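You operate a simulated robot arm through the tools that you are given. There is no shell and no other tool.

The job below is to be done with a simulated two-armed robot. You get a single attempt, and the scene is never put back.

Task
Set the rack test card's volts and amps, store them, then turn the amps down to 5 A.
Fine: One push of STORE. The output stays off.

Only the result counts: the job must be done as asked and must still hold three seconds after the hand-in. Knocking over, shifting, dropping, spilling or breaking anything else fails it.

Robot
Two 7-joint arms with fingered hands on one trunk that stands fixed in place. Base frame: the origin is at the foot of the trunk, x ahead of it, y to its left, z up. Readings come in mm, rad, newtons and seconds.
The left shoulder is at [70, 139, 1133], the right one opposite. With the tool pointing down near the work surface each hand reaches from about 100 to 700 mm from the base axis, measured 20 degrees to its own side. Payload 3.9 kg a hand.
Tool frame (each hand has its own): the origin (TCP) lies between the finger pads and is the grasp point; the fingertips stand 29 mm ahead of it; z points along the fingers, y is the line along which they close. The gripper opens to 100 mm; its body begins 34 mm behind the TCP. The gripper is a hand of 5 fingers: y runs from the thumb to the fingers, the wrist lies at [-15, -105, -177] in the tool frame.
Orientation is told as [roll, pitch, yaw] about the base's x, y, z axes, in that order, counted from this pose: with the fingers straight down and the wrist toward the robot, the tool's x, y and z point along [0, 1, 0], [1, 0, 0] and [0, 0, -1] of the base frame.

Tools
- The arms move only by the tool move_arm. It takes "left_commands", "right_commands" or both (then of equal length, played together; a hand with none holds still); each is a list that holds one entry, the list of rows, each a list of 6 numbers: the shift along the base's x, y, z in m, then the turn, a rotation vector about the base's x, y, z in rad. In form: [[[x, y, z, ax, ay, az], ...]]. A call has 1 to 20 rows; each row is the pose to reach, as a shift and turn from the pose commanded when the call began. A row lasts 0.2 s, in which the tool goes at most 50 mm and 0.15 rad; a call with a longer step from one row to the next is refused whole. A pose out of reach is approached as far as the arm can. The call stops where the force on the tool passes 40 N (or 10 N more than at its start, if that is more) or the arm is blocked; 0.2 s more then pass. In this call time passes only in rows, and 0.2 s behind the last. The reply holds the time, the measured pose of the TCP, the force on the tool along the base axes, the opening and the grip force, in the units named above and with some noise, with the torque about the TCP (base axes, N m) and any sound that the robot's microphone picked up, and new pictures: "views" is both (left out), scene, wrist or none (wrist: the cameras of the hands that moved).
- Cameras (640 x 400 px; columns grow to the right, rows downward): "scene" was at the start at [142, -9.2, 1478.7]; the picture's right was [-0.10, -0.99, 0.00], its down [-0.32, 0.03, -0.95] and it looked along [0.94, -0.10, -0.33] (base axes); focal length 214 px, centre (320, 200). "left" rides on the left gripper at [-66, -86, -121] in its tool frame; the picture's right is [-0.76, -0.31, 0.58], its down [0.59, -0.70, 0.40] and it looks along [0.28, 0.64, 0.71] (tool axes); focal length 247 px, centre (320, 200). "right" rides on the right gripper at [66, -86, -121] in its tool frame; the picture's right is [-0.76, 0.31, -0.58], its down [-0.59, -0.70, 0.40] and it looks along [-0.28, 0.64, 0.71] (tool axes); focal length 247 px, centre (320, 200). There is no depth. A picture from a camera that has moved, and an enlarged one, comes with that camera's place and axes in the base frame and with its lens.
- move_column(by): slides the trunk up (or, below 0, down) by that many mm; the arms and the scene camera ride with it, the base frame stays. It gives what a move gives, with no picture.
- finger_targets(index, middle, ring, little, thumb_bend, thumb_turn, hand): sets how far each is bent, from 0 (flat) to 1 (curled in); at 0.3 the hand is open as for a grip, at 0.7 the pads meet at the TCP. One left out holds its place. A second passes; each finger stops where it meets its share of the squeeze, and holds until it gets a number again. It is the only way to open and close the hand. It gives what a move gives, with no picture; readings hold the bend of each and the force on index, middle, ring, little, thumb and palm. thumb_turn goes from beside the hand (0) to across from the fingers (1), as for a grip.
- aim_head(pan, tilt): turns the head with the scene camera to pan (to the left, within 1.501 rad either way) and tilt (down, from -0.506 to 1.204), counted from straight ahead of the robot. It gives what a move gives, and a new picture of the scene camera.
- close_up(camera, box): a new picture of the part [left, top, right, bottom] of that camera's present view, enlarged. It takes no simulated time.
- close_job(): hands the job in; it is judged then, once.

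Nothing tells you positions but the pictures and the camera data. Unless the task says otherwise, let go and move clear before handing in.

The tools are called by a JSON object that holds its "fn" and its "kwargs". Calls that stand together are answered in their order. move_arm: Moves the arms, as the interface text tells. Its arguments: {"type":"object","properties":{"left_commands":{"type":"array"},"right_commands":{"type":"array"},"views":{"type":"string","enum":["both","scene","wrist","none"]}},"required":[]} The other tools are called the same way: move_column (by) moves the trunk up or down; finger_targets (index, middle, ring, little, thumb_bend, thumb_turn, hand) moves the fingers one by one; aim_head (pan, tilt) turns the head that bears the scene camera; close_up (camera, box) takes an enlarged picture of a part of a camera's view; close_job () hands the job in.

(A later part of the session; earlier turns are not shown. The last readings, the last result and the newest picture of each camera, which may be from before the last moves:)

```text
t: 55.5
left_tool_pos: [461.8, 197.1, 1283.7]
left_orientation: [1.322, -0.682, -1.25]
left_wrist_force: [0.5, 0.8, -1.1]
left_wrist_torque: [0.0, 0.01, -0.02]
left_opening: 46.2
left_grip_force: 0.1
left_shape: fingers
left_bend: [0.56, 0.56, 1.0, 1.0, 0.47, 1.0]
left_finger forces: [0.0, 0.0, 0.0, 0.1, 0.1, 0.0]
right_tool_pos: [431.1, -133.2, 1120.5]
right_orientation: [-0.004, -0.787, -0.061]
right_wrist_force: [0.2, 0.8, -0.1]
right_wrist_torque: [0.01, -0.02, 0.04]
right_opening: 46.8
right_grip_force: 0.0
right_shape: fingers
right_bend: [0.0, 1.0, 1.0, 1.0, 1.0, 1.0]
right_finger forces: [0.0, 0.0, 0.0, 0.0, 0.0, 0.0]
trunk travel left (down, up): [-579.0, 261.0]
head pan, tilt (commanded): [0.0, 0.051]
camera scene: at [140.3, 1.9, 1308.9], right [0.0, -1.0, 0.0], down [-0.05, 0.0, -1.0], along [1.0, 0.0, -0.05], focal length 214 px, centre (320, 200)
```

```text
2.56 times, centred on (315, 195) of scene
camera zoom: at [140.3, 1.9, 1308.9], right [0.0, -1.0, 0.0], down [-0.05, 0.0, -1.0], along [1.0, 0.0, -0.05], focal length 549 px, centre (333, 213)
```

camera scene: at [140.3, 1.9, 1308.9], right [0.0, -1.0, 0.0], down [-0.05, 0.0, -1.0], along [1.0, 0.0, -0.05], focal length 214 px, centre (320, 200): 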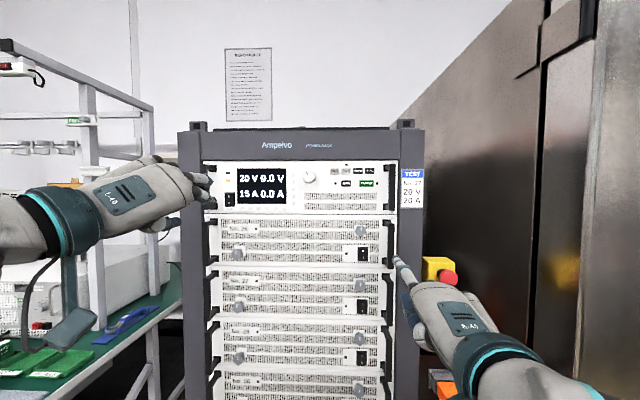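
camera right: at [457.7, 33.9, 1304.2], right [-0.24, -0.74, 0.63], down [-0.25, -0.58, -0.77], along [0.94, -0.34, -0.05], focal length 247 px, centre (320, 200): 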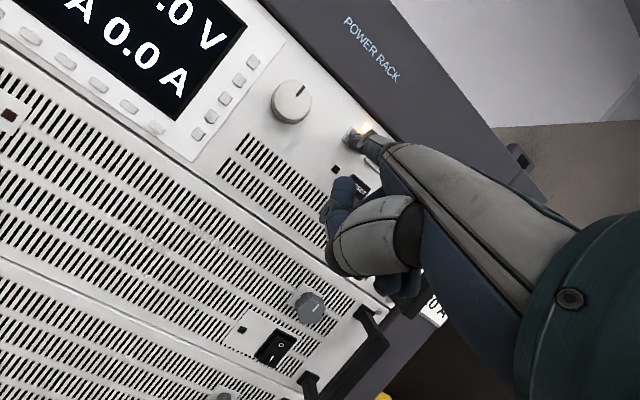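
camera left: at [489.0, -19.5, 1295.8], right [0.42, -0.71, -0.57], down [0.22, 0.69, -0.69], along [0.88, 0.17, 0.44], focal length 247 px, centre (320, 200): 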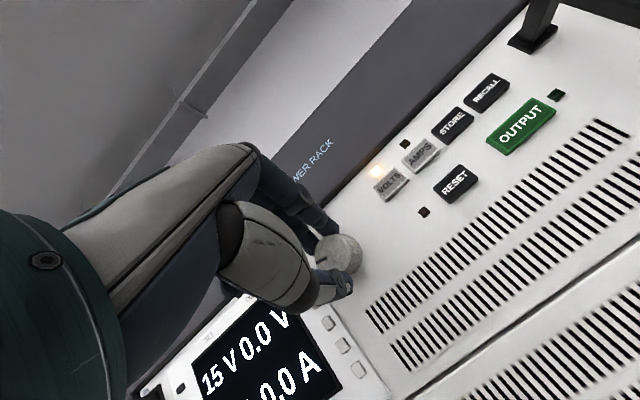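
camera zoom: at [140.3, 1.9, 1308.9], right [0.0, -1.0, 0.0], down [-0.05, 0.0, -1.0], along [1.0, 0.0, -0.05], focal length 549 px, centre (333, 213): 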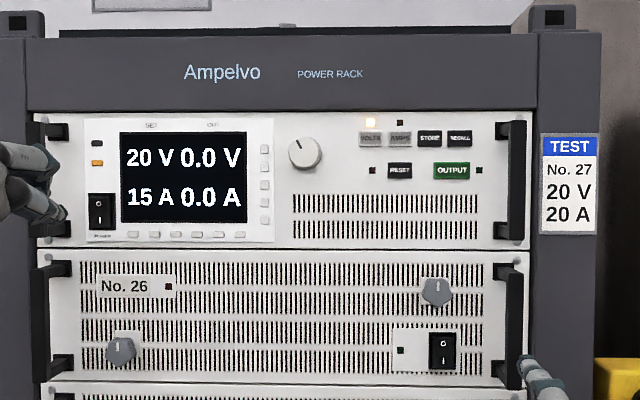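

The display reads 20 V / 15 A, so the volts are set. Now the right hand goes back up to press AMPS (about y = −62).

{"fn": "move_arm", "kwargs": {"right_commands": [[[0.005, 0.02, 0.04, 0, 0, 0], [0.015, 0.04, 0.08, 0, 0, 0], [0.03, 0.055, 0.12, 0, 0, 0], [0.06, 0.0635, 0.155, 0, 0, 0], [0.095, 0.0635, 0.16, 0, 0, 0], [0.129, 0.0635, 0.16, 0, 0, 0]]], "views": "wrist"}}

{"fn": "close_up", "kwargs": {"camera": "right", "box": [230, 60, 430, 200]}}

```text
t: 56.9
left_tool_pos: [463.1, 196.4, 1284.4]
left_orientation: [1.32, -0.68, -1.247]
left_wrist_force: [0.9, 0.5, 0.9]
left_wrist_torque: [-0.02, 0.01, -0.01]
left_opening: 46.3
left_grip_force: 0.0
left_shape: fingers
left_bend: [0.56, 0.56, 1.0, 1.0, 0.47, 1.0]
left_finger forces: [0.0, 0.0, 0.0, 0.0, 0.0, 0.0]
right_tool_pos: [557.1, -68.5, 1279.4]
right_orientation: [0.0, -0.788, -0.06]
right_wrist_force: [0.0, -0.8, -0.4]
right_wrist_torque: [-0.03, -0.01, 0.04]
right_opening: 46.5
right_grip_force: 0.0
right_shape: fingers
right_bend: [0.0, 1.0, 1.0, 1.0, 1.0, 1.0]
right_finger forces: [0.1, 0.0, 0.0, 0.0, 0.0, 0.0]
trunk travel left (down, up): [-579.0, 261.0]
head pan, tilt (commanded): [0.0, 0.051]
camera right: at [416.1, 4.8, 1303.6], right [-0.24, -0.74, 0.63], down [-0.25, -0.58, -0.78], along [0.94, -0.34, -0.05], focal length 247 px, centre (320, 200)
```

right: 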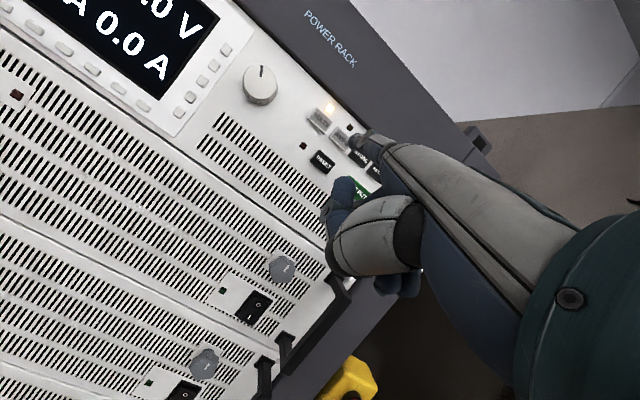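

```text
2.86 times, centred on (330, 130) of right
camera zoom: at [416.1, 4.8, 1303.6], right [-0.24, -0.74, 0.63], down [-0.25, -0.58, -0.78], along [0.94, -0.34, -0.05], focal length 706 px, centre (291, 400)
```

zoom: 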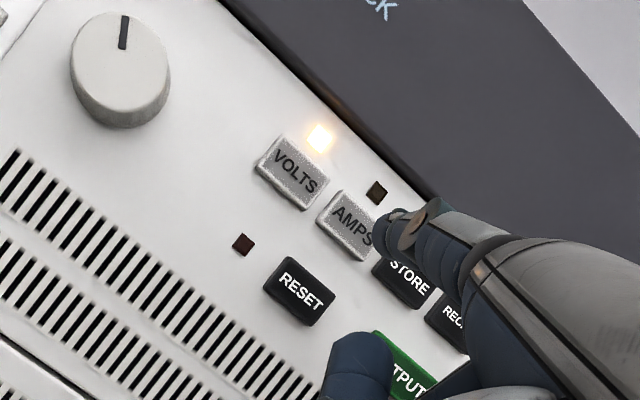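

Fingertip is lined up with AMPS. Pushing straight in, with small steps near contact.

{"fn": "move_arm", "kwargs": {"right_commands": [[[0.015, 0, 0, 0, 0, 0], [0.025, 0, 0, 0, 0, 0], [0.031, 0, 0, 0, 0, 0], [0.034, 0, 0, 0, 0, 0], [0.036, 0, 0, 0, 0, 0], [0.038, 0, 0, 0, 0, 0], [0.04, 0, 0, 0, 0, 0]]], "views": "wrist"}}

{"fn": "close_up", "kwargs": {"camera": "right", "box": [250, 70, 410, 190]}}

```text
t: 58.5
left_tool_pos: [461.8, 195.6, 1284.7]
left_orientation: [1.321, -0.68, -1.247]
left_wrist_force: [0.6, -1.1, 0.1]
left_wrist_torque: [0.01, -0.02, 0.02]
left_opening: 46.2
left_grip_force: 0.0
left_shape: fingers
left_bend: [0.56, 0.56, 1.0, 1.0, 0.47, 1.0]
left_finger forces: [0.0, 0.0, 0.0, 0.1, 0.0, 0.2]
right_tool_pos: [597.7, -70.8, 1283.5]
right_orientation: [-0.001, -0.79, -0.061]
right_wrist_force: [-1.4, -0.4, 0.3]
right_wrist_torque: [0.02, -0.16, 0.02]
right_opening: 46.9
right_grip_force: 0.7
right_shape: fingers
right_bend: [0.0, 1.0, 1.0, 1.0, 1.0, 1.0]
right_finger forces: [1.7, 0.1, 0.1, 0.0, 0.0, 0.0]
trunk travel left (down, up): [-579.0, 261.0]
head pan, tilt (commanded): [0.0, 0.051]
heard: click
camera right: at [455.6, 3.4, 1307.3], right [-0.24, -0.74, 0.62], down [-0.25, -0.57, -0.78], along [0.94, -0.34, -0.05], focal length 247 px, centre (320, 200)
```

right: 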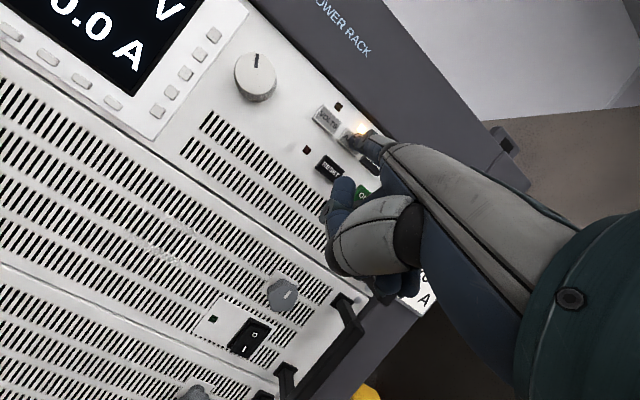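

```text
3.33 times, centred on (330, 130) of right
camera zoom: at [455.6, 3.4, 1307.3], right [-0.24, -0.74, 0.62], down [-0.25, -0.57, -0.78], along [0.94, -0.34, -0.05], focal length 823 px, centre (287, 433)
```

zoom: 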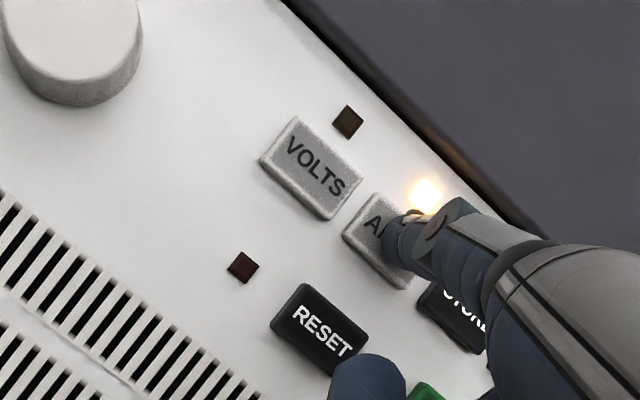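

AMPS is selected now (its lamp is lit). I'll retract the right hand the same way as before.

{"fn": "move_arm", "kwargs": {"right_commands": [[[-0.03, 0, 0, 0, 0, 0], [-0.07, 0, 0, 0, 0, 0], [-0.11, -0.01, -0.01, 0, 0, 0], [-0.135, -0.025, -0.045, 0, 0, 0], [-0.155, -0.04, -0.085, 0, 0, 0], [-0.165, -0.055, -0.125, 0, 0, 0], [-0.169, -0.063, -0.16, 0, 0, 0]]], "views": "none"}}

{"fn": "finger_targets", "kwargs": {"hand": "left", "index": 0.53, "middle": 0.53, "thumb_bend": 0.48}}

{"fn": "close_up", "kwargs": {"camera": "scene", "box": [190, 120, 440, 270]}}

```text
t: 60.1
left_tool_pos: [464.1, 194.6, 1284.8]
left_orientation: [1.319, -0.68, -1.247]
left_wrist_force: [-0.1, -0.5, -0.2]
left_wrist_torque: [-0.01, -0.02, -0.01]
left_opening: 46.2
left_grip_force: 0.0
left_shape: fingers
left_bend: [0.56, 0.56, 1.0, 1.0, 0.47, 1.0]
left_finger forces: [0.0, 0.1, 0.0, 0.0, 0.0, 0.0]
right_tool_pos: [430.2, -133.2, 1123.3]
right_orientation: [-0.001, -0.787, -0.064]
right_wrist_force: [-0.9, -0.4, -0.4]
right_wrist_torque: [-0.02, 0.0, 0.0]
right_opening: 46.4
right_grip_force: 0.1
right_shape: fingers
right_bend: [0.0, 1.0, 1.0, 1.0, 1.0, 1.0]
right_finger forces: [0.0, 0.0, 0.0, 0.1, 0.0, 0.0]
trunk travel left (down, up): [-579.0, 261.0]
head pan, tilt (commanded): [0.0, 0.051]
```

```text
t: 61.1
left_tool_pos: [462.0, 196.2, 1284.6]
left_orientation: [1.318, -0.681, -1.247]
left_wrist_force: [-0.3, -0.1, 0.2]
left_wrist_torque: [0.03, -0.03, 0.04]
left_opening: 48.9
left_grip_force: 0.1
left_shape: fingers
left_bend: [0.53, 0.53, 1.0, 1.0, 0.48, 1.0]
left_finger forces: [0.0, 0.1, 0.0, 0.1, 0.0, 0.0]
right_tool_pos: [431.2, -132.0, 1124.5]
right_orientation: [-0.001, -0.787, -0.06]
right_wrist_force: [0.1, 0.4, 0.9]
right_wrist_torque: [0.03, 0.03, -0.01]
right_opening: 46.3
right_grip_force: 0.0
right_shape: fingers
right_bend: [0.0, 1.0, 1.0, 1.0, 1.0, 1.0]
right_finger forces: [0.1, 0.1, 0.0, 0.0, 0.0, 0.0]
trunk travel left (down, up): [-579.0, 261.0]
head pan, tilt (commanded): [0.0, 0.051]
```

```text
2.56 times, centred on (315, 195) of scene
camera zoom: at [140.4, 0.4, 1308.8], right [0.0, -1.0, 0.0], down [-0.05, 0.0, -1.0], along [1.0, 0.0, -0.05], focal length 549 px, centre (333, 213)
```

zoom: 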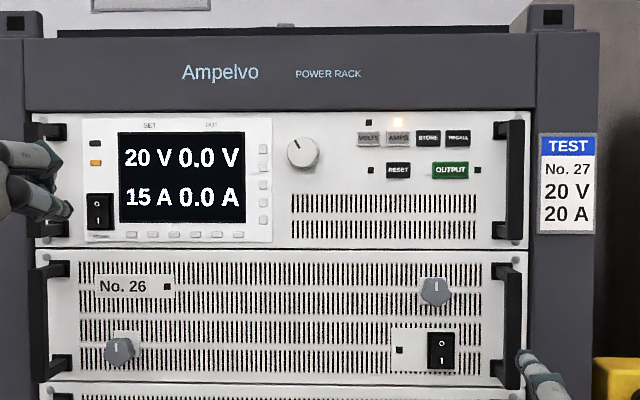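

Display 20 V / 15 A with AMPS selected. I'll retrace the left hand's path to the knob, stopping a few millimetres short to check alignment.

{"fn": "move_arm", "kwargs": {"left_commands": [[[0.01, -0.035, 0.02, 0, 0, 0], [0.02, -0.075, 0.04, 0, 0, 0], [0.04, -0.115, 0.05, 0, 0, 0], [0.07, -0.15, 0.06, 0, 0, 0], [0.11, -0.1664, 0.06, 0, 0, 0], [0.145, -0.1685, 0.06, 0, 0, 0], [0.158, -0.1693, 0.06, 0, 0, 0]]], "views": "wrist"}}

{"fn": "close_up", "kwargs": {"camera": "left", "box": [240, 130, 440, 330]}}

```text
t: 62.7
left_tool_pos: [623.4, 23.3, 1347.9]
left_orientation: [1.32, -0.682, -1.247]
left_wrist_force: [-0.2, -0.2, 0.1]
left_wrist_torque: [0.01, 0.02, -0.03]
left_opening: 48.8
left_grip_force: 0.3
left_shape: fingers
left_bend: [0.53, 0.53, 1.0, 1.0, 0.48, 1.0]
left_finger forces: [0.0, 0.1, 0.1, 0.0, 0.0, 0.0]
right_tool_pos: [430.9, -132.9, 1123.2]
right_orientation: [-0.002, -0.787, -0.061]
right_wrist_force: [0.5, 0.1, -0.2]
right_wrist_torque: [0.0, 0.01, 0.01]
right_opening: 46.7
right_grip_force: 0.1
right_shape: fingers
right_bend: [0.0, 1.0, 1.0, 1.0, 1.0, 1.0]
right_finger forces: [0.0, 0.1, 0.0, 0.0, 0.0, 0.0]
trunk travel left (down, up): [-579.0, 261.0]
head pan, tilt (commanded): [0.0, 0.051]
camera left: at [482.4, 24.0, 1268.6], right [0.45, -0.18, -0.87], down [0.24, 0.97, -0.08], along [0.86, -0.17, 0.48], focal length 247 px, centre (320, 200)
```

left: 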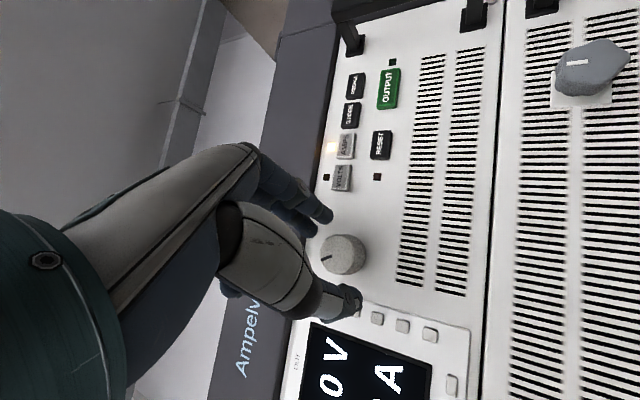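

```text
2.00 times, centred on (340, 230) of left
camera zoom: at [482.4, 24.0, 1268.6], right [0.45, -0.18, -0.87], down [0.24, 0.97, -0.08], along [0.86, -0.17, 0.48], focal length 494 px, centre (280, 140)
```

zoom: 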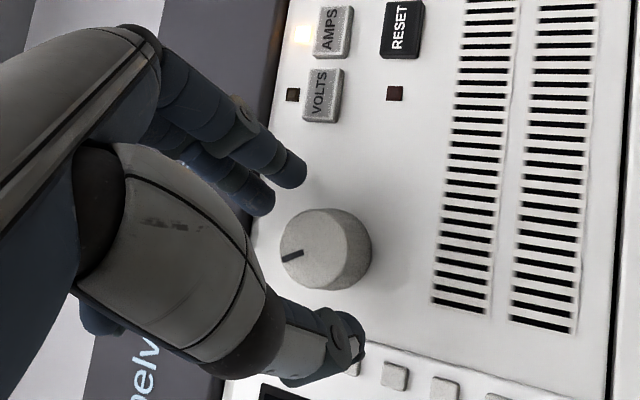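

{"fn": "move_arm", "kwargs": {"left_commands": [[[0.004, -0.0002, 0, 0, 0, 0], [0.007, -0.0004, 0, 0, 0, 0]]], "views": "none"}}

{"fn": "finger_targets", "kwargs": {"hand": "left", "index": 0.57, "middle": 0.57, "thumb_bend": 0.56}}

{"fn": "move_arm", "kwargs": {"left_commands": [[[0.0015, -0.0001, 0, 0, 0, 0], [0.003, -0.0002, 0, 0, 0, 0]]], "views": "none"}}

{"fn": "finger_targets", "kwargs": {"hand": "left", "index": 0.72, "middle": 0.72, "thumb_bend": 0.66}}

{"fn": "close_up", "kwargs": {"camera": "left", "box": [240, 130, 440, 330]}}

```text
t: 63.3
left_tool_pos: [627.8, 21.7, 1346.3]
left_orientation: [1.32, -0.68, -1.248]
left_wrist_force: [-0.3, 0.3, -0.1]
left_wrist_torque: [0.02, -0.03, 0.0]
left_opening: 48.6
left_grip_force: 0.6
left_shape: fingers
left_bend: [0.53, 0.53, 1.0, 1.0, 0.48, 1.0]
left_finger forces: [0.0, 0.2, 0.1, 0.0, 0.0, 0.0]
right_tool_pos: [430.3, -132.2, 1122.4]
right_orientation: [-0.002, -0.787, -0.06]
right_wrist_force: [0.2, -0.6, 0.0]
right_wrist_torque: [0.0, 0.02, 0.02]
right_opening: 46.5
right_grip_force: 0.1
right_shape: fingers
right_bend: [0.0, 1.0, 1.0, 1.0, 1.0, 1.0]
right_finger forces: [0.1, 0.0, 0.1, 0.1, 0.0, 0.0]
trunk travel left (down, up): [-579.0, 261.0]
head pan, tilt (commanded): [0.0, 0.051]
```

```text
t: 64.3
left_tool_pos: [627.8, 21.3, 1348.0]
left_orientation: [1.32, -0.682, -1.249]
left_wrist_force: [-0.3, -0.5, 0.1]
left_wrist_torque: [0.0, -0.02, -0.03]
left_opening: 35.7
left_grip_force: 0.1
left_shape: fingers
left_bend: [0.56, 0.56, 1.0, 1.0, 0.56, 1.0]
left_finger forces: [0.0, 0.0, 0.0, 0.0, 0.1, 0.0]
right_tool_pos: [431.8, -133.7, 1123.2]
right_orientation: [-0.001, -0.788, -0.061]
right_wrist_force: [0.2, 0.1, 0.0]
right_wrist_torque: [0.01, 0.02, 0.0]
right_opening: 46.5
right_grip_force: 0.0
right_shape: fingers
right_bend: [0.0, 1.0, 1.0, 1.0, 1.0, 1.0]
right_finger forces: [0.0, 0.0, 0.1, 0.1, 0.0, 0.0]
trunk travel left (down, up): [-579.0, 261.0]
head pan, tilt (commanded): [0.0, 0.051]
```

```text
t: 64.9
left_tool_pos: [631.4, 21.7, 1348.1]
left_orientation: [1.322, -0.68, -1.249]
left_wrist_force: [-3.0, 0.4, -0.8]
left_wrist_torque: [-0.02, 0.0, 0.02]
left_opening: 36.1
left_grip_force: 1.8
left_shape: fingers
left_bend: [0.56, 0.57, 1.0, 1.0, 0.56, 1.0]
left_finger forces: [0.0, 2.5, 0.0, 0.0, 0.8, 0.0]
right_tool_pos: [430.0, -131.8, 1123.1]
right_orientation: [-0.001, -0.787, -0.061]
right_wrist_force: [0.8, 0.7, 0.2]
right_wrist_torque: [0.01, 0.01, 0.04]
right_opening: 46.5
right_grip_force: 0.0
right_shape: fingers
right_bend: [0.0, 1.0, 1.0, 1.0, 1.0, 1.0]
right_finger forces: [0.0, 0.0, 0.0, 0.0, 0.1, 0.1]
trunk travel left (down, up): [-579.0, 261.0]
head pan, tilt (commanded): [0.0, 0.051]
```

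```text
t: 65.9
left_tool_pos: [630.9, 21.4, 1346.7]
left_orientation: [1.321, -0.681, -1.246]
left_wrist_force: [2.0, 0.1, 2.5]
left_wrist_torque: [-0.04, -0.07, 0.0]
left_opening: 23.7
left_grip_force: 7.4
left_shape: fingers
left_bend: [0.64, 0.67, 1.0, 1.0, 0.61, 1.0]
left_finger forces: [4.8, 4.0, 0.0, 0.0, 6.5, 0.0]
right_tool_pos: [430.8, -133.5, 1123.1]
right_orientation: [-0.001, -0.788, -0.062]
right_wrist_force: [0.3, 1.0, 0.6]
right_wrist_torque: [-0.02, 0.01, -0.04]
right_opening: 46.5
right_grip_force: 0.0
right_shape: fingers
right_bend: [0.0, 1.0, 1.0, 1.0, 1.0, 1.0]
right_finger forces: [0.1, 0.0, 0.0, 0.0, 0.0, 0.0]
trunk travel left (down, up): [-579.0, 261.0]
head pan, tilt (commanded): [0.0, 0.051]
```

```text
2.00 times, centred on (340, 230) of left
camera zoom: at [490.6, 22.5, 1268.3], right [0.45, -0.18, -0.87], down [0.24, 0.97, -0.08], along [0.86, -0.17, 0.48], focal length 494 px, centre (280, 140)
```

zoom: 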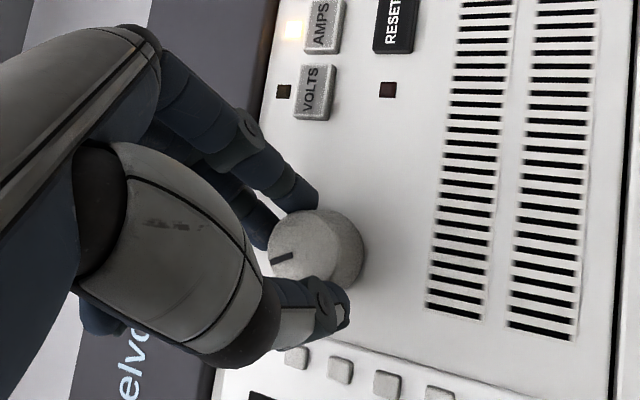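

Same good grip as before. I'll turn clockwise by about 0.64 rad, one 5 A step.

{"fn": "move_arm", "kwargs": {"left_commands": [[[0, -0.0011, -0.0012, 0.1495, -0.009, 0], [0, -0.002, -0.0026, 0.299, -0.018, 0], [0, -0.0026, -0.004, 0.4485, -0.027, 0], [0, -0.0031, -0.0056, 0.598, -0.036, 0], [0, -0.0032, -0.006, 0.6387, -0.0384, 0]]], "views": "wrist"}}

{"fn": "close_up", "kwargs": {"camera": "scene", "box": [190, 120, 440, 270]}}

```text
t: 67.1
left_tool_pos: [632.1, 18.6, 1340.6]
left_orientation: [1.546, -0.072, -1.335]
left_wrist_force: [0.5, -0.3, -1.5]
left_wrist_torque: [-0.05, 0.02, 0.02]
left_opening: 23.8
left_grip_force: 7.6
left_shape: fingers
left_bend: [0.64, 0.67, 1.0, 1.0, 0.61, 1.0]
left_finger forces: [5.3, 2.9, 0.0, 0.0, 6.9, 0.1]
right_tool_pos: [432.8, -133.2, 1123.6]
right_orientation: [-0.002, -0.787, -0.063]
right_wrist_force: [0.9, 0.6, 0.4]
right_wrist_torque: [0.02, 0.03, 0.03]
right_opening: 46.4
right_grip_force: 0.1
right_shape: fingers
right_bend: [0.0, 1.0, 1.0, 1.0, 1.0, 1.0]
right_finger forces: [0.1, 0.0, 0.0, 0.0, 0.1, 0.1]
trunk travel left (down, up): [-579.0, 261.0]
head pan, tilt (commanded): [0.0, 0.051]
camera left: at [493.2, 68.3, 1274.0], right [0.48, 0.37, -0.79], down [0.23, 0.82, 0.53], along [0.84, -0.44, 0.31], focal length 247 px, centre (320, 200)
```

left: 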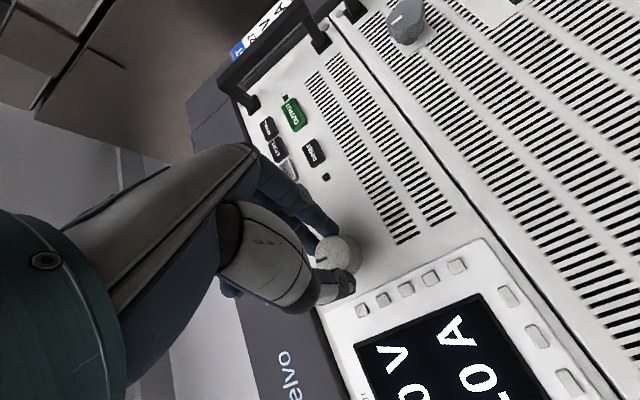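

```text
2.56 times, centred on (315, 195) of scene
camera zoom: at [140.9, 0.1, 1308.7], right [0.0, -1.0, 0.0], down [-0.05, 0.0, -1.0], along [1.0, 0.0, -0.05], focal length 549 px, centre (333, 213)
```

zoom: 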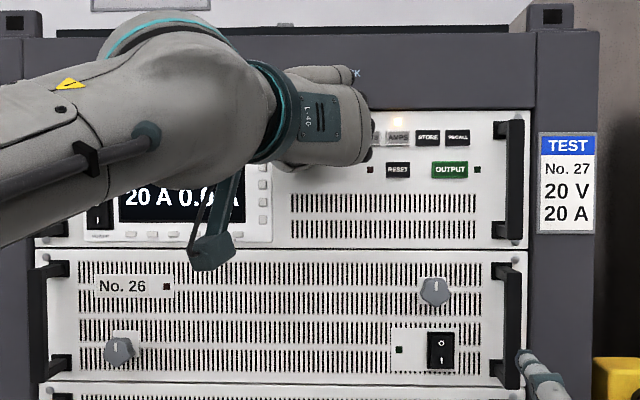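

The amps line shows 20 A. I'll release the knob and back the left hand off again, then verify both values before storing.

{"fn": "finger_targets", "kwargs": {"hand": "left", "index": 0.54, "middle": 0.54, "thumb_bend": 0.48}}

{"fn": "move_arm", "kwargs": {"left_commands": [[[-0.02, 0.0012, 0, 0, 0, 0], [-0.06, 0.0036, 0, 0, 0, 0], [-0.1, 0.02, 0, 0, 0, 0], [-0.13, 0.055, -0.01, 0, 0, 0], [-0.15, 0.095, -0.02, 0, 0, 0], [-0.16, 0.135, -0.04, 0, 0, 0], [-0.17, 0.17, -0.06, 0, 0, 0]]], "views": "scene"}}

{"fn": "close_up", "kwargs": {"camera": "scene", "box": [190, 120, 440, 270]}}

```text
t: 68.1
left_tool_pos: [629.9, 18.7, 1343.4]
left_orientation: [1.546, -0.074, -1.334]
left_wrist_force: [-0.8, -0.1, 0.4]
left_wrist_torque: [-0.04, -0.02, -0.03]
left_opening: 47.2
left_grip_force: 1.3
left_shape: fingers
left_bend: [0.54, 0.55, 1.0, 1.0, 0.48, 1.0]
left_finger forces: [0.0, 1.6, 0.0, 0.0, 0.0, 0.1]
right_tool_pos: [430.9, -132.6, 1123.3]
right_orientation: [-0.002, -0.787, -0.062]
right_wrist_force: [0.0, -0.8, 0.1]
right_wrist_torque: [0.03, 0.01, 0.03]
right_opening: 46.5
right_grip_force: 0.0
right_shape: fingers
right_bend: [0.0, 1.0, 1.0, 1.0, 1.0, 1.0]
right_finger forces: [0.0, 0.0, 0.1, 0.1, 0.1, 0.0]
trunk travel left (down, up): [-579.0, 261.0]
head pan, tilt (commanded): [0.0, 0.051]
```

```text
t: 69.7
left_tool_pos: [462.2, 189.6, 1280.8]
left_orientation: [1.546, -0.075, -1.334]
left_wrist_force: [-0.2, -0.5, 0.2]
left_wrist_torque: [0.01, -0.02, -0.01]
left_opening: 47.4
left_grip_force: 0.1
left_shape: fingers
left_bend: [0.54, 0.54, 1.0, 1.0, 0.48, 1.0]
left_finger forces: [0.1, 0.0, 0.0, 0.0, 0.0, 0.0]
right_tool_pos: [431.5, -131.5, 1123.7]
right_orientation: [-0.003, -0.787, -0.058]
right_wrist_force: [-0.5, 0.6, -0.1]
right_wrist_torque: [-0.05, 0.04, 0.0]
right_opening: 46.5
right_grip_force: 0.0
right_shape: fingers
right_bend: [0.0, 1.0, 1.0, 1.0, 1.0, 1.0]
right_finger forces: [0.0, 0.1, 0.0, 0.0, 0.1, 0.0]
trunk travel left (down, up): [-579.0, 261.0]
head pan, tilt (commanded): [0.0, 0.051]
camera scene: at [140.4, 2.1, 1308.9], right [0.0, -1.0, 0.0], down [-0.05, 0.0, -1.0], along [1.0, 0.0, -0.05], focal length 214 px, centre (320, 200)
```

scene: 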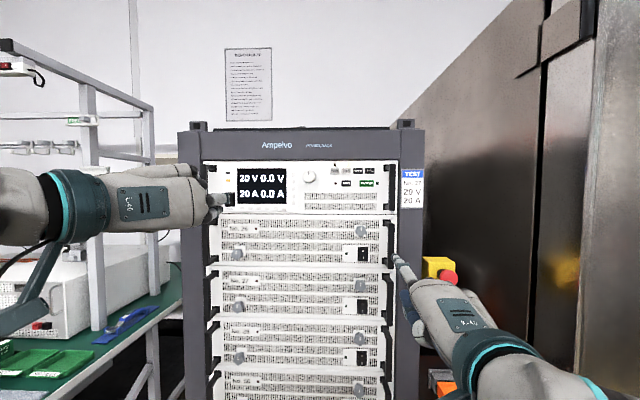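

```text
2.56 times, centred on (315, 195) of scene
camera zoom: at [140.4, 2.1, 1308.9], right [0.0, -1.0, 0.0], down [-0.05, 0.0, -1.0], along [1.0, 0.0, -0.05], focal length 549 px, centre (333, 213)
```

zoom: 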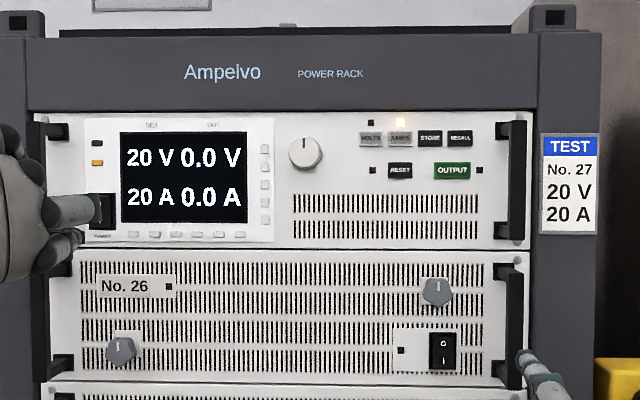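

Both are set: 20 V / 20 A, matching the card. Now I'll bring the right fingertip in front of STORE (y ≈ −90) and check alignment carefully before the single push.

{"fn": "move_arm", "kwargs": {"right_commands": [[[0.005, 0.01, 0.042, 0, 0, 0], [0.015, 0.02, 0.085, 0, 0, 0], [0.03, 0.028, 0.125, 0, 0, 0], [0.06, 0.0335, 0.155, 0, 0, 0], [0.095, 0.0335, 0.159, 0, 0, 0], [0.129, 0.0335, 0.159, 0, 0, 0]]], "views": "both"}}

{"fn": "close_up", "kwargs": {"camera": "right", "box": [230, 60, 430, 200]}}

{"fn": "close_up", "kwargs": {"camera": "scene", "box": [280, 130, 440, 230]}}

```text
t: 71.1
left_tool_pos: [463.0, 187.5, 1280.8]
left_orientation: [1.545, -0.075, -1.335]
left_wrist_force: [-0.7, 0.5, 0.5]
left_wrist_torque: [0.02, -0.05, 0.01]
left_opening: 47.3
left_grip_force: 0.1
left_shape: fingers
left_bend: [0.54, 0.54, 1.0, 1.0, 0.48, 1.0]
left_finger forces: [0.0, 0.0, 0.1, 0.0, 0.0, 0.0]
right_tool_pos: [559.2, -99.8, 1284.1]
right_orientation: [-0.002, -0.787, -0.061]
right_wrist_force: [-0.4, -0.2, 0.0]
right_wrist_torque: [0.03, 0.0, 0.0]
right_opening: 46.7
right_grip_force: 0.0
right_shape: fingers
right_bend: [0.0, 1.0, 1.0, 1.0, 1.0, 1.0]
right_finger forces: [0.0, 0.0, 0.0, 0.0, 0.0, 0.1]
trunk travel left (down, up): [-579.0, 261.0]
head pan, tilt (commanded): [0.0, 0.051]
camera scene: at [141.2, 1.0, 1308.7], right [0.0, -1.0, 0.0], down [-0.05, 0.0, -1.0], along [1.0, 0.0, -0.05], focal length 214 px, centre (320, 200)
camera right: at [417.1, -24.6, 1308.1], right [-0.24, -0.74, 0.63], down [-0.25, -0.58, -0.78], along [0.94, -0.34, -0.05], focal length 247 px, centre (320, 200)
```

scene: 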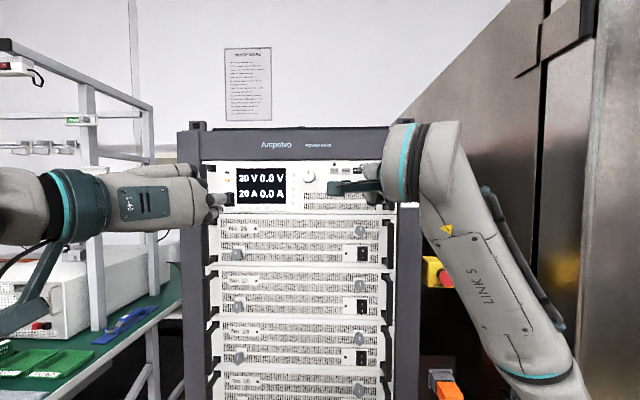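
right: 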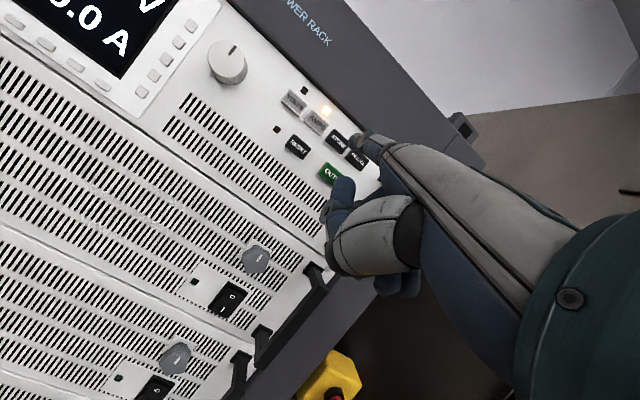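

```text
2.86 times, centred on (330, 130) of right
camera zoom: at [417.1, -24.6, 1308.1], right [-0.24, -0.74, 0.63], down [-0.25, -0.58, -0.78], along [0.94, -0.34, -0.05], focal length 706 px, centre (291, 400)
```

zoom: 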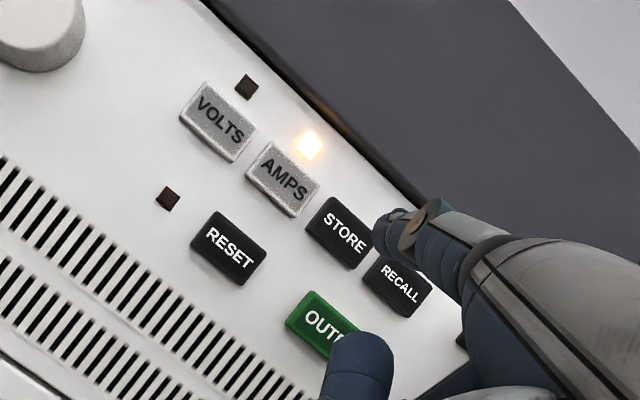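

```text
4.00 times, centred on (360, 180) of scene
camera zoom: at [141.2, 1.0, 1308.7], right [0.0, -1.0, 0.0], down [-0.05, 0.0, -1.0], along [1.0, 0.0, -0.05], focal length 858 px, centre (160, 280)
```

zoom: 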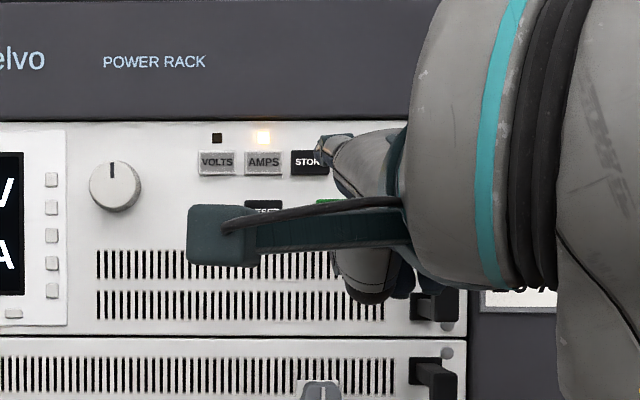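

Alignment in y is right; the tip is about 4 mm high, so I'll lower it slightly and make one slow, monotonic push on STORE.

{"fn": "move_arm", "kwargs": {"right_commands": [[[0.012, 0, -0.004, 0, 0, 0], [0.022, 0, -0.004, 0, 0, 0], [0.028, 0, -0.004, 0, 0, 0], [0.031, 0, -0.004, 0, 0, 0], [0.033, 0, -0.004, 0, 0, 0], [0.035, 0, -0.004, 0, 0, 0], [0.037, 0, -0.004, 0, 0, 0]]], "views": "wrist"}}

{"fn": "close_up", "kwargs": {"camera": "right", "box": [230, 60, 430, 200]}}

```text
t: 72.7
left_tool_pos: [462.6, 186.1, 1281.0]
left_orientation: [1.547, -0.075, -1.334]
left_wrist_force: [-0.3, 0.7, -0.4]
left_wrist_torque: [0.02, -0.02, -0.01]
left_opening: 47.3
left_grip_force: 0.1
left_shape: fingers
left_bend: [0.54, 0.54, 1.0, 1.0, 0.48, 1.0]
left_finger forces: [0.0, 0.0, 0.0, 0.0, 0.0, 0.0]
right_tool_pos: [593.9, -99.3, 1278.0]
right_orientation: [-0.003, -0.787, -0.061]
right_wrist_force: [0.2, 0.4, 0.0]
right_wrist_torque: [-0.01, -0.03, 0.03]
right_opening: 46.3
right_grip_force: 0.2
right_shape: fingers
right_bend: [0.0, 1.0, 1.0, 1.0, 1.0, 1.0]
right_finger forces: [0.6, 0.0, 0.1, 0.1, 0.1, 0.0]
trunk travel left (down, up): [-579.0, 261.0]
head pan, tilt (commanded): [0.0, 0.051]
camera right: at [453.2, -25.2, 1302.6], right [-0.24, -0.74, 0.63], down [-0.25, -0.58, -0.78], along [0.94, -0.34, -0.05], focal length 247 px, centre (320, 200)
```

right: 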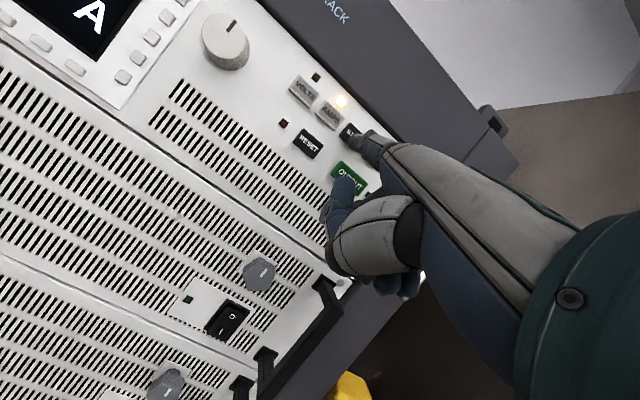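

```text
2.86 times, centred on (330, 130) of right
camera zoom: at [453.2, -25.2, 1302.6], right [-0.24, -0.74, 0.63], down [-0.25, -0.58, -0.78], along [0.94, -0.34, -0.05], focal length 706 px, centre (291, 400)
```

zoom: 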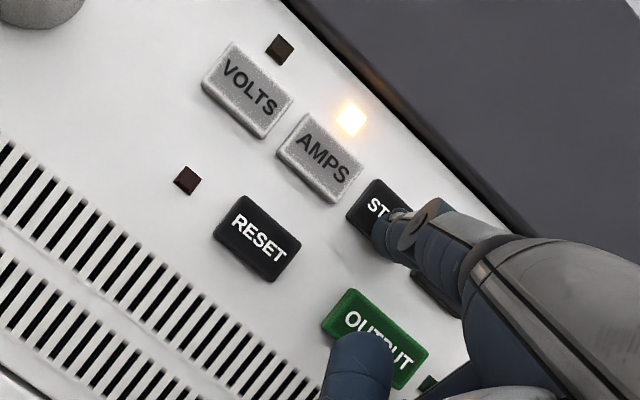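

The tip is just touching STORE, centred, no click yet. I'll continue the same push by a few more millimetres.

{"fn": "move_arm", "kwargs": {"right_commands": [[[0.001, 0, 0, 0, 0, 0], [0.002, 0, 0, 0, 0, 0], [0.003, 0, 0, 0, 0, 0], [0.004, 0, 0, 0, 0, 0]]], "views": "wrist"}}

```text
t: 73.7
left_tool_pos: [461.0, 187.7, 1280.6]
left_orientation: [1.546, -0.076, -1.335]
left_wrist_force: [0.1, 0.3, 0.6]
left_wrist_torque: [0.0, -0.01, 0.02]
left_opening: 47.2
left_grip_force: 0.0
left_shape: fingers
left_bend: [0.54, 0.54, 1.0, 1.0, 0.48, 1.0]
left_finger forces: [0.0, 0.0, 0.0, 0.1, 0.1, 0.0]
right_tool_pos: [597.3, -99.7, 1279.0]
right_orientation: [-0.003, -0.788, -0.061]
right_wrist_force: [-5.1, 0.8, -0.9]
right_wrist_torque: [-0.04, -0.3, 0.08]
right_opening: 46.3
right_grip_force: 2.7
right_shape: fingers
right_bend: [0.0, 1.0, 1.0, 1.0, 1.0, 1.0]
right_finger forces: [4.9, 0.1, 0.0, 0.0, 0.1, 0.0]
trunk travel left (down, up): [-579.0, 261.0]
head pan, tilt (commanded): [0.0, 0.051]
heard: click
camera right: at [456.0, -25.5, 1302.8], right [-0.24, -0.74, 0.62], down [-0.25, -0.58, -0.78], along [0.94, -0.34, -0.05], focal length 247 px, centre (320, 200)
```

right: 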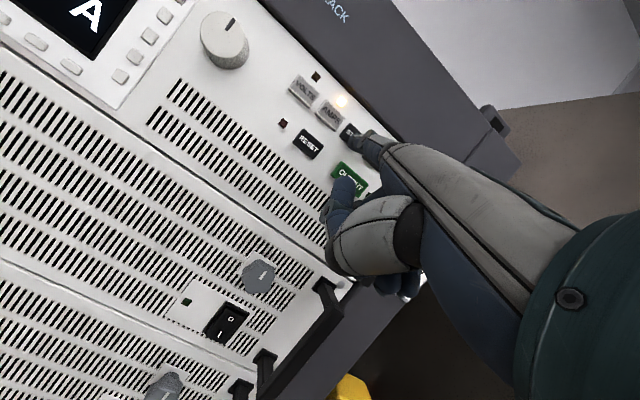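

One click on STORE. I'll withdraw straight back and lower the right hand out of the way, then check the panel.

{"fn": "move_arm", "kwargs": {"right_commands": [[[-0.03, 0, 0, 0, 0, 0], [-0.07, 0, 0, 0, 0, 0], [-0.11, -0.005, -0.01, 0, 0, 0], [-0.14, -0.01, -0.045, 0, 0, 0], [-0.16, -0.02, -0.085, 0, 0, 0], [-0.168, -0.028, -0.125, 0, 0, 0], [-0.17, -0.034, -0.158, 0, 0, 0]]], "views": "scene"}}

{"fn": "close_up", "kwargs": {"camera": "scene", "box": [190, 120, 440, 270]}}

```text
t: 75.3
left_tool_pos: [462.1, 186.9, 1280.1]
left_orientation: [1.546, -0.074, -1.335]
left_wrist_force: [-0.2, -0.9, -0.2]
left_wrist_torque: [0.02, -0.03, -0.02]
left_opening: 47.3
left_grip_force: 0.0
left_shape: fingers
left_bend: [0.54, 0.54, 1.0, 1.0, 0.48, 1.0]
left_finger forces: [0.0, 0.1, 0.1, 0.0, 0.0, 0.0]
right_tool_pos: [429.3, -133.1, 1120.6]
right_orientation: [-0.001, -0.787, -0.064]
right_wrist_force: [0.1, 0.5, 0.3]
right_wrist_torque: [-0.01, 0.01, 0.01]
right_opening: 46.5
right_grip_force: 0.0
right_shape: fingers
right_bend: [0.0, 1.0, 1.0, 1.0, 1.0, 1.0]
right_finger forces: [0.0, 0.0, 0.0, 0.0, 0.0, 0.0]
trunk travel left (down, up): [-579.0, 261.0]
head pan, tilt (commanded): [0.0, 0.051]
camera scene: at [140.8, -0.1, 1308.8], right [0.0, -1.0, 0.0], down [-0.05, 0.0, -1.0], along [1.0, 0.0, -0.05], focal length 214 px, centre (320, 200)
```

scene: 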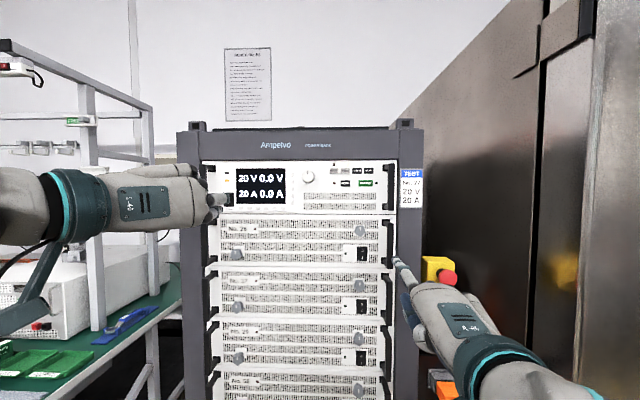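

```text
2.56 times, centred on (315, 195) of scene
camera zoom: at [140.8, -0.1, 1308.8], right [0.0, -1.0, 0.0], down [-0.05, 0.0, -1.0], along [1.0, 0.0, -0.05], focal length 549 px, centre (333, 213)
```

zoom: 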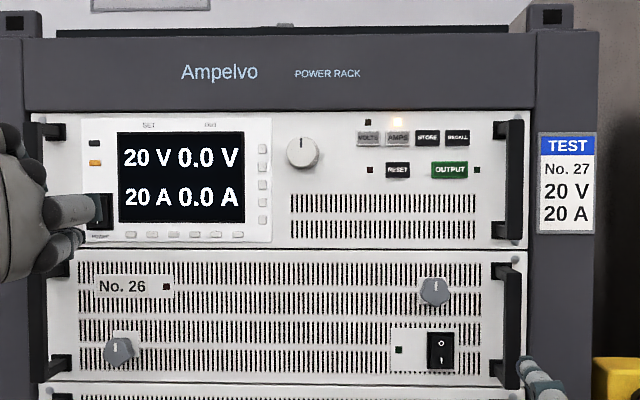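

STORE was pushed once, AMPS is still selected, and the output lamp is dark. Now the left hand goes back to the knob (at the 86° roll) to turn the amps down three steps.

{"fn": "move_arm", "kwargs": {"left_commands": [[[0.01, -0.035, 0.02, 0, 0, 0], [0.02, -0.075, 0.04, 0, 0, 0], [0.04, -0.115, 0.05, 0, 0, 0], [0.07, -0.15, 0.06, 0, 0, 0], [0.11, -0.1664, 0.06, 0, 0, 0], [0.145, -0.1685, 0.06, 0, 0, 0], [0.158, -0.1693, 0.06, 0, 0, 0]]], "views": "wrist"}}

{"fn": "close_up", "kwargs": {"camera": "left", "box": [240, 130, 440, 330]}}

```text
t: 76.9
left_tool_pos: [617.3, 18.9, 1341.8]
left_orientation: [1.545, -0.075, -1.335]
left_wrist_force: [0.3, 1.1, 0.6]
left_wrist_torque: [0.01, 0.01, 0.01]
left_opening: 47.5
left_grip_force: 0.1
left_shape: fingers
left_bend: [0.54, 0.54, 1.0, 1.0, 0.48, 1.0]
left_finger forces: [0.0, 0.0, 0.0, 0.0, 0.1, 0.0]
right_tool_pos: [428.7, -133.2, 1121.3]
right_orientation: [-0.003, -0.787, -0.064]
right_wrist_force: [-0.5, 0.3, -0.1]
right_wrist_torque: [0.02, 0.0, 0.02]
right_opening: 46.4
right_grip_force: 0.2
right_shape: fingers
right_bend: [0.0, 1.0, 1.0, 1.0, 1.0, 1.0]
right_finger forces: [0.0, 0.0, 0.1, 0.0, 0.0, 0.0]
trunk travel left (down, up): [-579.0, 261.0]
head pan, tilt (commanded): [0.0, 0.051]
camera left: at [480.9, 70.1, 1274.5], right [0.48, 0.37, -0.79], down [0.23, 0.82, 0.52], along [0.84, -0.43, 0.31], focal length 247 px, centre (320, 200)
```

left: 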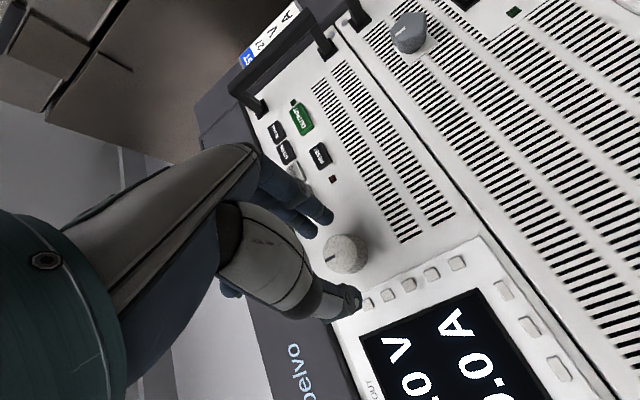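

```text
2.00 times, centred on (340, 230) of left
camera zoom: at [480.9, 70.1, 1274.5], right [0.48, 0.37, -0.79], down [0.23, 0.82, 0.52], along [0.84, -0.43, 0.31], focal length 494 px, centre (280, 140)
```

zoom: 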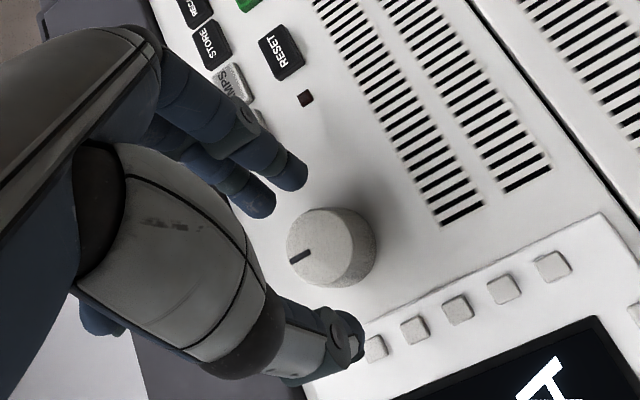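

{"fn": "move_arm", "kwargs": {"left_commands": [[[0.004, -0.0002, 0, 0, 0, 0], [0.008, -0.0004, 0, 0, 0, 0]]], "views": "none"}}

{"fn": "finger_targets", "kwargs": {"hand": "left", "index": 0.57, "middle": 0.57, "thumb_bend": 0.56}}

{"fn": "move_arm", "kwargs": {"left_commands": [[[0.002, -0.0001, 0, 0, 0, 0], [0.0035, -0.0002, 0, 0, 0, 0]]], "views": "none"}}

{"fn": "close_up", "kwargs": {"camera": "left", "box": [240, 130, 440, 330]}}

```text
t: 77.5
left_tool_pos: [627.8, 19.9, 1342.3]
left_orientation: [1.543, -0.075, -1.335]
left_wrist_force: [-0.6, 0.5, -0.2]
left_wrist_torque: [-0.03, -0.02, 0.05]
left_opening: 47.5
left_grip_force: 0.1
left_shape: fingers
left_bend: [0.54, 0.54, 1.0, 1.0, 0.48, 1.0]
left_finger forces: [0.0, 0.1, 0.0, 0.0, 0.1, 0.0]
right_tool_pos: [428.9, -133.2, 1120.6]
right_orientation: [-0.001, -0.788, -0.062]
right_wrist_force: [-1.1, -0.8, 0.3]
right_wrist_torque: [-0.02, -0.01, 0.0]
right_opening: 46.6
right_grip_force: 0.0
right_shape: fingers
right_bend: [0.0, 1.0, 1.0, 1.0, 1.0, 1.0]
right_finger forces: [0.0, 0.0, 0.0, 0.1, 0.1, 0.1]
trunk travel left (down, up): [-579.0, 261.0]
head pan, tilt (commanded): [0.0, 0.051]
```

```text
t: 78.5
left_tool_pos: [626.6, 19.5, 1342.4]
left_orientation: [1.547, -0.072, -1.335]
left_wrist_force: [-0.2, -0.4, -0.2]
left_wrist_torque: [-0.03, -0.03, 0.0]
left_opening: 35.6
left_grip_force: 0.0
left_shape: fingers
left_bend: [0.56, 0.56, 1.0, 1.0, 0.56, 1.0]
left_finger forces: [0.0, 0.0, 0.0, 0.0, 0.0, 0.0]
right_tool_pos: [428.7, -133.4, 1118.9]
right_orientation: [-0.001, -0.787, -0.063]
right_wrist_force: [-0.3, -0.4, 0.1]
right_wrist_torque: [0.0, -0.02, 0.0]
right_opening: 46.3
right_grip_force: 0.0
right_shape: fingers
right_bend: [0.0, 1.0, 1.0, 1.0, 1.0, 1.0]
right_finger forces: [0.0, 0.0, 0.1, 0.0, 0.0, 0.0]
trunk travel left (down, up): [-579.0, 261.0]
head pan, tilt (commanded): [0.0, 0.051]
```

```text
t: 79.1
left_tool_pos: [629.9, 19.0, 1341.9]
left_orientation: [1.546, -0.076, -1.335]
left_wrist_force: [-1.3, 0.6, 0.2]
left_wrist_torque: [0.0, 0.01, -0.03]
left_opening: 36.0
left_grip_force: 0.7
left_shape: fingers
left_bend: [0.56, 0.56, 1.0, 1.0, 0.56, 1.0]
left_finger forces: [0.0, 1.2, 0.1, 0.0, 0.5, 0.0]
right_tool_pos: [428.6, -133.0, 1120.7]
right_orientation: [-0.001, -0.787, -0.061]
right_wrist_force: [0.3, -0.3, 0.1]
right_wrist_torque: [-0.03, 0.01, 0.0]
right_opening: 46.4
right_grip_force: 0.0
right_shape: fingers
right_bend: [0.0, 1.0, 1.0, 1.0, 1.0, 1.0]
right_finger forces: [0.0, 0.0, 0.0, 0.0, 0.0, 0.0]
trunk travel left (down, up): [-579.0, 261.0]
head pan, tilt (commanded): [0.0, 0.051]
```

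```text
2.00 times, centred on (340, 230) of left
camera zoom: at [492.2, 68.8, 1274.6], right [0.48, 0.37, -0.79], down [0.23, 0.82, 0.53], along [0.84, -0.43, 0.31], focal length 494 px, centre (280, 140)
```

zoom: 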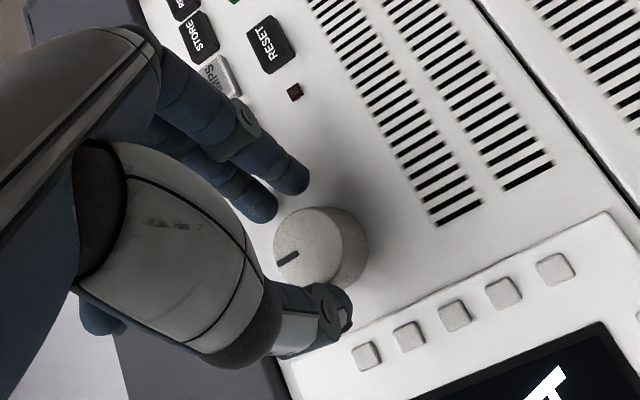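

{"fn": "finger_targets", "kwargs": {"hand": "left", "index": 0.72, "middle": 0.72, "thumb_bend": 0.66}}

{"fn": "close_up", "kwargs": {"camera": "left", "box": [240, 130, 440, 330]}}

{"fn": "close_up", "kwargs": {"camera": "scene", "box": [190, 120, 440, 270]}}

```text
t: 80.1
left_tool_pos: [629.9, 18.2, 1342.8]
left_orientation: [1.546, -0.074, -1.333]
left_wrist_force: [1.5, -1.3, 3.5]
left_wrist_torque: [0.03, -0.11, 0.01]
left_opening: 24.0
left_grip_force: 7.7
left_shape: fingers
left_bend: [0.64, 0.68, 1.0, 1.0, 0.61, 1.0]
left_finger forces: [4.7, 3.4, 0.1, 0.0, 6.7, 0.1]
right_tool_pos: [429.5, -133.4, 1120.0]
right_orientation: [0.0, -0.786, -0.062]
right_wrist_force: [0.5, -0.7, -0.2]
right_wrist_torque: [0.0, -0.03, -0.01]
right_opening: 46.6
right_grip_force: 0.1
right_shape: fingers
right_bend: [0.0, 1.0, 1.0, 1.0, 1.0, 1.0]
right_finger forces: [0.0, 0.0, 0.1, 0.0, 0.1, 0.1]
trunk travel left (down, up): [-579.0, 261.0]
head pan, tilt (commanded): [0.0, 0.051]
```

```text
2.00 times, centred on (340, 230) of left
camera zoom: at [492.6, 68.5, 1274.5], right [0.48, 0.37, -0.79], down [0.23, 0.82, 0.53], along [0.84, -0.44, 0.31], focal length 494 px, centre (280, 140)
```

zoom: 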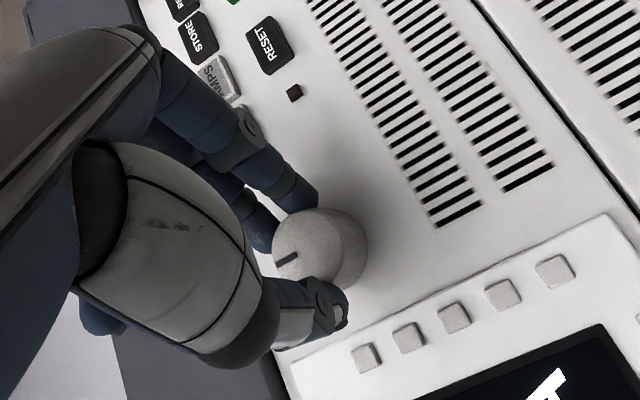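

```text
2.56 times, centred on (315, 195) of scene
camera zoom: at [140.4, 0.1, 1308.8], right [0.0, -1.0, 0.0], down [-0.05, 0.0, -1.0], along [1.0, 0.0, -0.05], focal length 549 px, centre (333, 213)
```

zoom: 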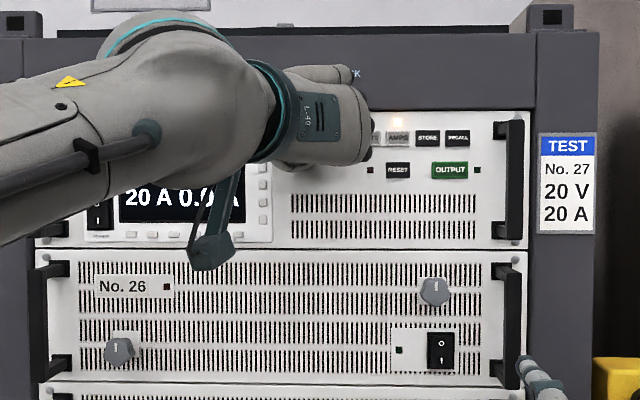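

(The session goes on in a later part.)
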